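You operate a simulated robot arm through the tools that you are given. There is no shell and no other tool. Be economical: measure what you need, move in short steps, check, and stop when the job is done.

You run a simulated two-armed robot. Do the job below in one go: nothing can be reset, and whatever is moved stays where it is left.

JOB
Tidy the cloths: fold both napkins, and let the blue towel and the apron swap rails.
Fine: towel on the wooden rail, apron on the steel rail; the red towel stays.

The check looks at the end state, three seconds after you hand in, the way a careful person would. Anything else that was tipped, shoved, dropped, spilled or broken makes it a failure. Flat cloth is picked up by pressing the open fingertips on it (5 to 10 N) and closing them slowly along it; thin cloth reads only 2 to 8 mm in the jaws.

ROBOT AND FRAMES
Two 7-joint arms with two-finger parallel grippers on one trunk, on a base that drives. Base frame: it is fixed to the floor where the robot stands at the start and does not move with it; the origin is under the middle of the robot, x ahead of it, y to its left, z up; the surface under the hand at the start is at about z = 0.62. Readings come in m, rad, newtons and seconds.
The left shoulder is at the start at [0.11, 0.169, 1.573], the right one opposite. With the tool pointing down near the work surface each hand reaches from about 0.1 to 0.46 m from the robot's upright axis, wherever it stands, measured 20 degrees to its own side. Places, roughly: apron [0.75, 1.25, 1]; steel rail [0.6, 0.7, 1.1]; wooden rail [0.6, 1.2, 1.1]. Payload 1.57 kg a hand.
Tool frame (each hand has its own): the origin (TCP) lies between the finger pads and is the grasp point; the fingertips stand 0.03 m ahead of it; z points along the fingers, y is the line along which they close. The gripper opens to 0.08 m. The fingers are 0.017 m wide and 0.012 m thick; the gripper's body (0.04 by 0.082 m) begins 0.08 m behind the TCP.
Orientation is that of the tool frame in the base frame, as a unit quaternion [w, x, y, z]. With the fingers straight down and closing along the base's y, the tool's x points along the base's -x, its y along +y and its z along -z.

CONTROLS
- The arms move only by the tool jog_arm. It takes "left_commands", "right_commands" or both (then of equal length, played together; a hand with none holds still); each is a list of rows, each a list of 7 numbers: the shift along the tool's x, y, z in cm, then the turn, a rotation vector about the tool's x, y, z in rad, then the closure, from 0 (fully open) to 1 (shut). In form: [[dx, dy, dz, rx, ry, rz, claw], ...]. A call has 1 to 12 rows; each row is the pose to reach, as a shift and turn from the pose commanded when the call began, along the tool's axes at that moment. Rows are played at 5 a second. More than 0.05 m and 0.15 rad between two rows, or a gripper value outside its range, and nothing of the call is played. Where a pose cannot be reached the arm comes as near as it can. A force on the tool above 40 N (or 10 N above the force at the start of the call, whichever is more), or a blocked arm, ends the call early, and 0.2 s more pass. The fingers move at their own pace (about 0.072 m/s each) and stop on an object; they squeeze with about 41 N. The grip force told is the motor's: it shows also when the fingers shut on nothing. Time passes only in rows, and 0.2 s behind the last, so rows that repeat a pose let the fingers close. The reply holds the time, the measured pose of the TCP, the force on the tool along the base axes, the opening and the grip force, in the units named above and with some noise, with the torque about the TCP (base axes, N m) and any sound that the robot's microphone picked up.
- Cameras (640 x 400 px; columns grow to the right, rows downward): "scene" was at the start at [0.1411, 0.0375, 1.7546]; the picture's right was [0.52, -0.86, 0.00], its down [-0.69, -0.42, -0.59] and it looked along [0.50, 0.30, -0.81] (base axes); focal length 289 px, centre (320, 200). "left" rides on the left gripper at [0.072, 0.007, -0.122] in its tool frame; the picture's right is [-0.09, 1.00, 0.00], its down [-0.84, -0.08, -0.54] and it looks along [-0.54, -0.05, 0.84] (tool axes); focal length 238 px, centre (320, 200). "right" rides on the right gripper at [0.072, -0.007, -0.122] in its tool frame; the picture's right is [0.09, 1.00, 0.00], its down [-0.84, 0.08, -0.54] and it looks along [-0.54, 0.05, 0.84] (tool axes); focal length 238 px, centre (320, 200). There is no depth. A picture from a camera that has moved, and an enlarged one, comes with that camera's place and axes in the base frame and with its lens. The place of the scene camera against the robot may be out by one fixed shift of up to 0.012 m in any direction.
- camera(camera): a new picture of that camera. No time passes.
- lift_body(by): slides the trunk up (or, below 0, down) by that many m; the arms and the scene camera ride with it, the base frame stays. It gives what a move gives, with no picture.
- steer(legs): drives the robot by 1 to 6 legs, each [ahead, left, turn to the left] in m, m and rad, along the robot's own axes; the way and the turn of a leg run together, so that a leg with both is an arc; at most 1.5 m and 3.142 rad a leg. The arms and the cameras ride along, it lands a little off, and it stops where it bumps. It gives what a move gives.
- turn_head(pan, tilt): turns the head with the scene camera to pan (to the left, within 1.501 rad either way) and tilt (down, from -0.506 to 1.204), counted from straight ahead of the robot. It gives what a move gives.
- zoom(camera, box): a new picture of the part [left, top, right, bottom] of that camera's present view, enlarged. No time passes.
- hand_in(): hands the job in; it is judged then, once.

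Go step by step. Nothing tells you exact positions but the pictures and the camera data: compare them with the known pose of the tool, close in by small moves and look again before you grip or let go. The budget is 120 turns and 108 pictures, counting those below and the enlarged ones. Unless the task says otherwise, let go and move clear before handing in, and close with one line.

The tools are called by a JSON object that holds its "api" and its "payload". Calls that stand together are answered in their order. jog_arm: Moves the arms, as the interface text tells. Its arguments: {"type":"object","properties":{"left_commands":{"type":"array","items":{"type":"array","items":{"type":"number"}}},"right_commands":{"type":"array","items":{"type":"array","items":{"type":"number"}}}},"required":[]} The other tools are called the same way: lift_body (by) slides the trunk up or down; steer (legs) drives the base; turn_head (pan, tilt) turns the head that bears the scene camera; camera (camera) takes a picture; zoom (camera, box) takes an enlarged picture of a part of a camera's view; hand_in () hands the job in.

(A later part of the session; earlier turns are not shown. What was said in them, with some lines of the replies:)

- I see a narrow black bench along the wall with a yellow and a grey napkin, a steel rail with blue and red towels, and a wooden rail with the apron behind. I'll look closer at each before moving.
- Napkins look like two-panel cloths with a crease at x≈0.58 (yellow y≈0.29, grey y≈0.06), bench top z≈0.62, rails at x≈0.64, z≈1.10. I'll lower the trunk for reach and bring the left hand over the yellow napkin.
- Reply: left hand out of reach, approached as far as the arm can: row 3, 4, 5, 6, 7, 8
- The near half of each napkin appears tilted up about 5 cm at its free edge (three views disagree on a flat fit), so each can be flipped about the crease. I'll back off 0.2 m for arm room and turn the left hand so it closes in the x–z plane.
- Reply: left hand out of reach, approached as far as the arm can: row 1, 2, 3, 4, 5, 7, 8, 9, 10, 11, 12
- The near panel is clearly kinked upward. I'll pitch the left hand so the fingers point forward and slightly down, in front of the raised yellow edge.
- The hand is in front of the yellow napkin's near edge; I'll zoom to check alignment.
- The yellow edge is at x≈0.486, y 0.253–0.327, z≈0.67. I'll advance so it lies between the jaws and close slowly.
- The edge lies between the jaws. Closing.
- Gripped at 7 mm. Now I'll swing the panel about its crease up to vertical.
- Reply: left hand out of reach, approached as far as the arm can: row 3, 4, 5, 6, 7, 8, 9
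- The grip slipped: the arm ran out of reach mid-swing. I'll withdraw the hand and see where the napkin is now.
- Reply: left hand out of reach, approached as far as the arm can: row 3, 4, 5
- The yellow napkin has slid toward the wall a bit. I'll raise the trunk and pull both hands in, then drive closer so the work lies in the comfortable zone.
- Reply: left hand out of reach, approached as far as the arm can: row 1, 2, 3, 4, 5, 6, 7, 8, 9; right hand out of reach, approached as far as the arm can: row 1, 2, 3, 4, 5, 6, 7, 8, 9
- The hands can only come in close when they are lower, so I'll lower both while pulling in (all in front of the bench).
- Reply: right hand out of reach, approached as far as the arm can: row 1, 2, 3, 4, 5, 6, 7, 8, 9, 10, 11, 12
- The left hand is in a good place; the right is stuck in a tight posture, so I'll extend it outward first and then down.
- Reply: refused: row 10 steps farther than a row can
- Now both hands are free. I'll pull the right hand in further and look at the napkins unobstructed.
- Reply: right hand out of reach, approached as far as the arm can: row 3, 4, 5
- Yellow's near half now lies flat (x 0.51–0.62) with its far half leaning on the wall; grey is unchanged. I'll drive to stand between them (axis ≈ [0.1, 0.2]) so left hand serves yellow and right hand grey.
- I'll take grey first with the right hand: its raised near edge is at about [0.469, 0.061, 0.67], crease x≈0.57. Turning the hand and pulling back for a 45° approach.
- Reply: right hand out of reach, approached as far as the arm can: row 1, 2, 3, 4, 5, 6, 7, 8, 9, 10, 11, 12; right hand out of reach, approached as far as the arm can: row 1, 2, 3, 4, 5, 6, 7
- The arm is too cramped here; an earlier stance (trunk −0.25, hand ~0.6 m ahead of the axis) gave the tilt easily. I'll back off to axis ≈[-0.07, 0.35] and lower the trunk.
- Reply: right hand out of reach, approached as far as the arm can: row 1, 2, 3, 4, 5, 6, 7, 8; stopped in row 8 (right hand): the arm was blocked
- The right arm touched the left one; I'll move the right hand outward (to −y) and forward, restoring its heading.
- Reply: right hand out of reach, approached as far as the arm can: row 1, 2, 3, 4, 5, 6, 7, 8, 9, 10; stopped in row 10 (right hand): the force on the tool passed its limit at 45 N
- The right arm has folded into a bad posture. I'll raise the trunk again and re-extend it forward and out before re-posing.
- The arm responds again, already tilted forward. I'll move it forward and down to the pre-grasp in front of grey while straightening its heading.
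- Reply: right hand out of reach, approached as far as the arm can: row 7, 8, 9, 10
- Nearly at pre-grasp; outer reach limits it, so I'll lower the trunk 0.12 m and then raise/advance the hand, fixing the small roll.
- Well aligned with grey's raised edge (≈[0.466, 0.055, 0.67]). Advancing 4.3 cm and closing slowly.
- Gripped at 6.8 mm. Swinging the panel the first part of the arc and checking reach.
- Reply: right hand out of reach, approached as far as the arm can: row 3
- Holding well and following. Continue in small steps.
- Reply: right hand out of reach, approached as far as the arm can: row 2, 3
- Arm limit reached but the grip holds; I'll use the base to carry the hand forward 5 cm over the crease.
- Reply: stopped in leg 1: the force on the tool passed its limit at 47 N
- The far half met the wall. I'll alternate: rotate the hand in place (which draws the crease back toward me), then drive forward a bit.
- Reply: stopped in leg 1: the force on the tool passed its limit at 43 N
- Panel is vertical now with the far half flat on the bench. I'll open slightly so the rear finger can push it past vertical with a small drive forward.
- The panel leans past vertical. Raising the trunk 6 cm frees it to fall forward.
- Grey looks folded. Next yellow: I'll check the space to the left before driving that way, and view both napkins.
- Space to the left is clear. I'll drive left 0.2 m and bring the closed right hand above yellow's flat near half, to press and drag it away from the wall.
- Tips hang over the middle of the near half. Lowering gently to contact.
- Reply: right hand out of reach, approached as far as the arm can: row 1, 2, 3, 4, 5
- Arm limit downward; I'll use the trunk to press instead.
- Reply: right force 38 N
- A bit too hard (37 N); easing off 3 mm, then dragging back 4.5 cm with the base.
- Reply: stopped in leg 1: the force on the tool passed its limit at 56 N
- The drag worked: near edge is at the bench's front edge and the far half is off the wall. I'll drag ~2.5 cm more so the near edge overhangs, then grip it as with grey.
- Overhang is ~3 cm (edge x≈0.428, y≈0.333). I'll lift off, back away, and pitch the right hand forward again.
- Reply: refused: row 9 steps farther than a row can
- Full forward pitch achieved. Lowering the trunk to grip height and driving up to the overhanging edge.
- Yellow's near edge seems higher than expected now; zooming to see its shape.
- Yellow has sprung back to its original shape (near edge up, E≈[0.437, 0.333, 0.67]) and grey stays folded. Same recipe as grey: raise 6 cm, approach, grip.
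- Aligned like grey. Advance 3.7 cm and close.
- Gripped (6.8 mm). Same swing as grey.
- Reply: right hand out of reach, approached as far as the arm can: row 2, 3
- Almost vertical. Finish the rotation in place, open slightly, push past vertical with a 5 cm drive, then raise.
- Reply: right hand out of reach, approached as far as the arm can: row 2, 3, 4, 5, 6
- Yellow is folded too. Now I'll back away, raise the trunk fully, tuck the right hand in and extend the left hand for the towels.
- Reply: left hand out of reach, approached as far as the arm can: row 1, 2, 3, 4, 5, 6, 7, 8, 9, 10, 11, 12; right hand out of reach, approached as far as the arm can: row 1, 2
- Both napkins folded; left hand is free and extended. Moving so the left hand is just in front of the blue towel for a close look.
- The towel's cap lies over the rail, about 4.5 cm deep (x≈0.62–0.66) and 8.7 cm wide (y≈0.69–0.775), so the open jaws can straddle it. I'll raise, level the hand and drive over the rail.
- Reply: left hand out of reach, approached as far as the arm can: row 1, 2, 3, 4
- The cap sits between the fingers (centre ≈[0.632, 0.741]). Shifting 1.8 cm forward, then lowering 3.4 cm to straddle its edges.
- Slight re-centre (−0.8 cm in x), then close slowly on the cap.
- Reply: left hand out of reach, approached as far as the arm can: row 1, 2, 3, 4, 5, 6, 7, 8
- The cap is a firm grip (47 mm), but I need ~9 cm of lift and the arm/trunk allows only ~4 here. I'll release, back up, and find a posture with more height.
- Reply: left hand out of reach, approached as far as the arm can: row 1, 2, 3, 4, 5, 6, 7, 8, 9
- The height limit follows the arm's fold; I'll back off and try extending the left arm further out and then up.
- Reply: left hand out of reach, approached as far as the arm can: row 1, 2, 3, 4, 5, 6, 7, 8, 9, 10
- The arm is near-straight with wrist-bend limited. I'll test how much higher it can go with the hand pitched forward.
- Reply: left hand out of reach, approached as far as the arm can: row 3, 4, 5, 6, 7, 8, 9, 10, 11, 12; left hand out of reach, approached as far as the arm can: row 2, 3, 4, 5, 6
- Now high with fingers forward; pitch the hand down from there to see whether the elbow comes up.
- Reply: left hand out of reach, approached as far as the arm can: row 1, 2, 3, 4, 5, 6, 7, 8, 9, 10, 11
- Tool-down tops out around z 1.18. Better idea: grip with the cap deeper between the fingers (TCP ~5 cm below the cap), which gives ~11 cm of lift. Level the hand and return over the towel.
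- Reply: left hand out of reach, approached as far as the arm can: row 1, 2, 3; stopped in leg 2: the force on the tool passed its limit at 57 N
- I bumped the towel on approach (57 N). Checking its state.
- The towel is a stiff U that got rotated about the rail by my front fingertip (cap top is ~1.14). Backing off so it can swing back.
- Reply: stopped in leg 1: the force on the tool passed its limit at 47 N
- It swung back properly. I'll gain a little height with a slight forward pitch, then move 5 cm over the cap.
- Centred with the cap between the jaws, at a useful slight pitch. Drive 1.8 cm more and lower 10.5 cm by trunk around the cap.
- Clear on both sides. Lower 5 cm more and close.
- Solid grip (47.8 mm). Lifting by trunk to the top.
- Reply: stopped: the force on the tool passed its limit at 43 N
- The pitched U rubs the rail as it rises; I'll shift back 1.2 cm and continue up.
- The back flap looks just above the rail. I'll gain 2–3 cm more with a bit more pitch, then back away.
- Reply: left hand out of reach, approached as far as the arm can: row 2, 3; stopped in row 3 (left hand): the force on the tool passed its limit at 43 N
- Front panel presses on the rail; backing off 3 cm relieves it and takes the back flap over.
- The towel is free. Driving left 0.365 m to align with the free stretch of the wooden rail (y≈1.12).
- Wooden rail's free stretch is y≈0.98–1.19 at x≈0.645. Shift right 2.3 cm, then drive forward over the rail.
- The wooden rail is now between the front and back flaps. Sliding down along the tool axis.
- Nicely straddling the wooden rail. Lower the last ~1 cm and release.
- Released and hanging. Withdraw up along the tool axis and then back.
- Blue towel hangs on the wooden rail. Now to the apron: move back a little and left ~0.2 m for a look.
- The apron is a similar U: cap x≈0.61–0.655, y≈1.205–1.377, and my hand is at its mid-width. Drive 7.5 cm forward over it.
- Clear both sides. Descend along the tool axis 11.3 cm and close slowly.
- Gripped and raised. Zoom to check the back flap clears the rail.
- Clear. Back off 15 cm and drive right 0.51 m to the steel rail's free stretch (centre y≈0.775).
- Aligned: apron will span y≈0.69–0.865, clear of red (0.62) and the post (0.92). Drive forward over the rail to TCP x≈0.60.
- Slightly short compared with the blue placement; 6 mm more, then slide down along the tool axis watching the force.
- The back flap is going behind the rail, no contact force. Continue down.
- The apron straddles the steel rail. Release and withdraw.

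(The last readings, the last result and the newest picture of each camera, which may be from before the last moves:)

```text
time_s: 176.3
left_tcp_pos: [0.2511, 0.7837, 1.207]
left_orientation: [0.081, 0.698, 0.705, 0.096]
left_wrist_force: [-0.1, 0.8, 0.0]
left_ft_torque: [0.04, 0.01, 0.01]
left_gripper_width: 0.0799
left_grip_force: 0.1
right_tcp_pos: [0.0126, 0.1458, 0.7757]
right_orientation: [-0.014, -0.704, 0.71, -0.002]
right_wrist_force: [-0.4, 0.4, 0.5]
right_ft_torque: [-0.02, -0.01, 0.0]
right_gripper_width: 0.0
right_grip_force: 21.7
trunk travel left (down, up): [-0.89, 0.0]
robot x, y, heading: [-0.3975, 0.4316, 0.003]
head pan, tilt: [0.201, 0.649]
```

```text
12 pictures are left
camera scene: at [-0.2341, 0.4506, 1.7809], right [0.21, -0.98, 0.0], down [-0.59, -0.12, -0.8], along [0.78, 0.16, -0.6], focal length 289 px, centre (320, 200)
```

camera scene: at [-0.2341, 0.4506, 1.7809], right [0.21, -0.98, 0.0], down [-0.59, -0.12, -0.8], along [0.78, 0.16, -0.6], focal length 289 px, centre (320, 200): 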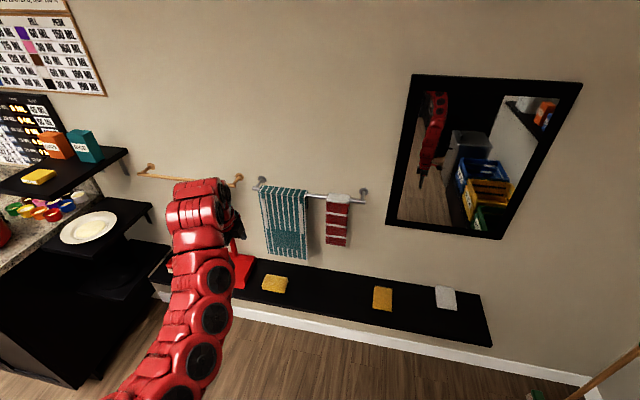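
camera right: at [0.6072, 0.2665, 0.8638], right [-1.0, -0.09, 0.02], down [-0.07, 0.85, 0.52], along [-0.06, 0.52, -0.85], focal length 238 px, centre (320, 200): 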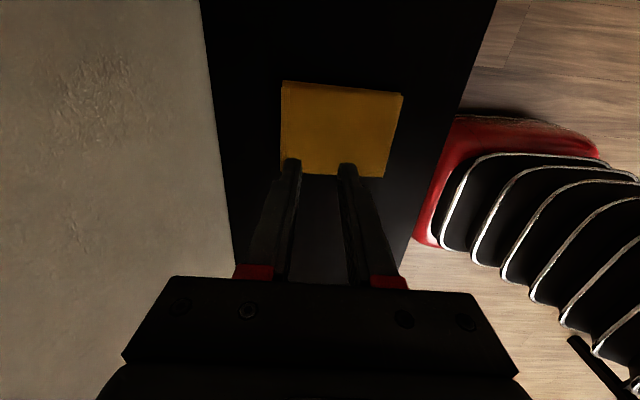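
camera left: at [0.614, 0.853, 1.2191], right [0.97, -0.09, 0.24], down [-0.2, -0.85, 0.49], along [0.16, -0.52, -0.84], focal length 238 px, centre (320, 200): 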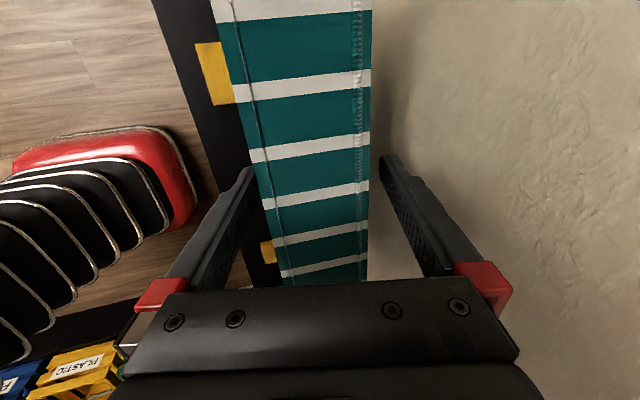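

Apron is on the steel rail beside red. I'll zoom on the rails and the napkins for a final check.

{"api": "zoom", "payload": {"camera": "scene", "box": [240, 160, 400, 270]}}

{"api": "zoom", "payload": {"camera": "scene", "box": [350, 265, 480, 330]}}

{"api": "steer", "payload": {"legs": [[0, -0.3, 0]]}}

{"api": "zoom", "payload": {"camera": "scene", "box": [50, 140, 270, 290]}}

```text
3.64 times, centred on (320, 215) of scene
camera zoom: at [-0.2341, 0.4506, 1.7809], right [0.21, -0.98, 0.0], down [-0.59, -0.12, -0.8], along [0.78, 0.16, -0.6], focal length 1050 px, centre (320, 146)
```

zoom: 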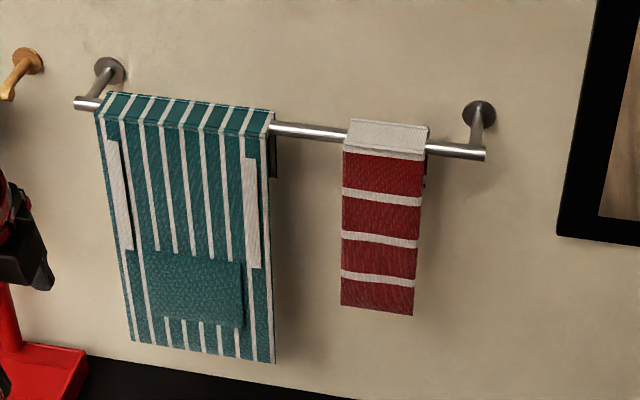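

```text
4.92 times, centred on (415, 298) of scene
camera zoom: at [-0.2341, 0.4506, 1.7809], right [0.21, -0.98, 0.0], down [-0.59, -0.12, -0.8], along [0.78, 0.16, -0.6], focal length 1422 px, centre (-148, -280)
```

zoom: 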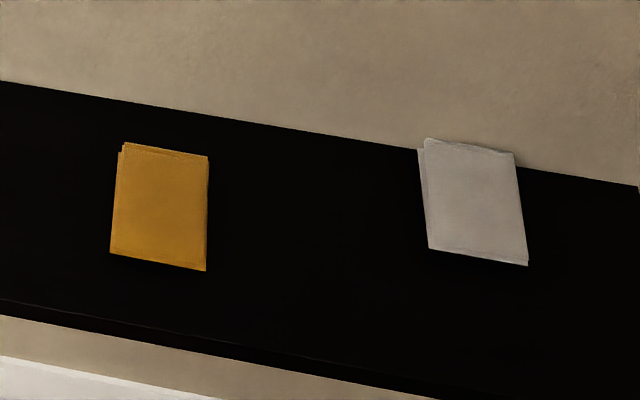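

```text
time_s: 178.3
left_tcp_pos: [0.2546, 0.4773, 1.2056]
left_orientation: [0.081, 0.7, 0.703, 0.095]
left_wrist_force: [0.4, -0.5, 0.2]
left_ft_torque: [0.0, 0.0, 0.0]
left_gripper_width: 0.0799
left_grip_force: 0.0
right_tcp_pos: [0.0103, -0.1592, 0.7748]
right_orientation: [-0.016, -0.701, 0.713, -0.004]
right_wrist_force: [0.4, -0.7, 0.9]
right_ft_torque: [-0.05, 0.0, 0.01]
right_gripper_width: 0.0
right_grip_force: 21.3
trunk travel left (down, up): [-0.89, 0.0]
robot x, y, heading: [-0.3965, 0.1315, -0.004]
head pan, tilt: [0.201, 0.649]
```

```text
2.67 times, centred on (160, 215) of scene
camera zoom: at [-0.2328, 0.1494, 1.7808], right [0.2, -0.98, 0.0], down [-0.59, -0.12, -0.8], along [0.78, 0.16, -0.6], focal length 770 px, centre (747, 160)
```

zoom: 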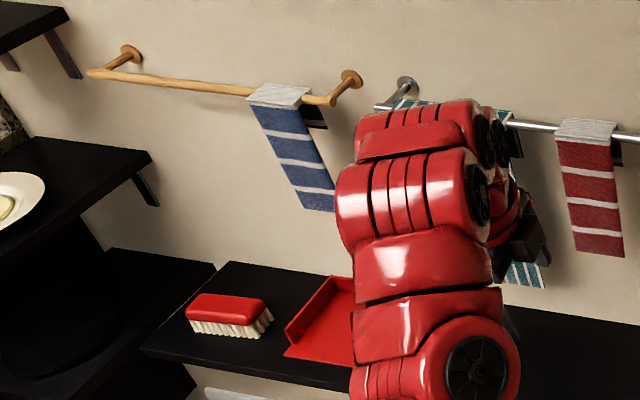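

Both napkins lie folded on the bench. The blue towel is on the wooden rail, the apron is on the steel rail, and the red towel still hangs where it was. Both hands are clear, so I am handing in.

{"api": "hand_in", "payload": {}}

```text
The job is handed in.
```

The job is handed in: both napkins are folded, the blue towel hangs on the wooden rail, the apron is on the steel rail, and the red towel stayed where it was. I once knocked the blue towel around its rail on the way in, but it swung back, and nothing else looked disturbed in the last pictures.
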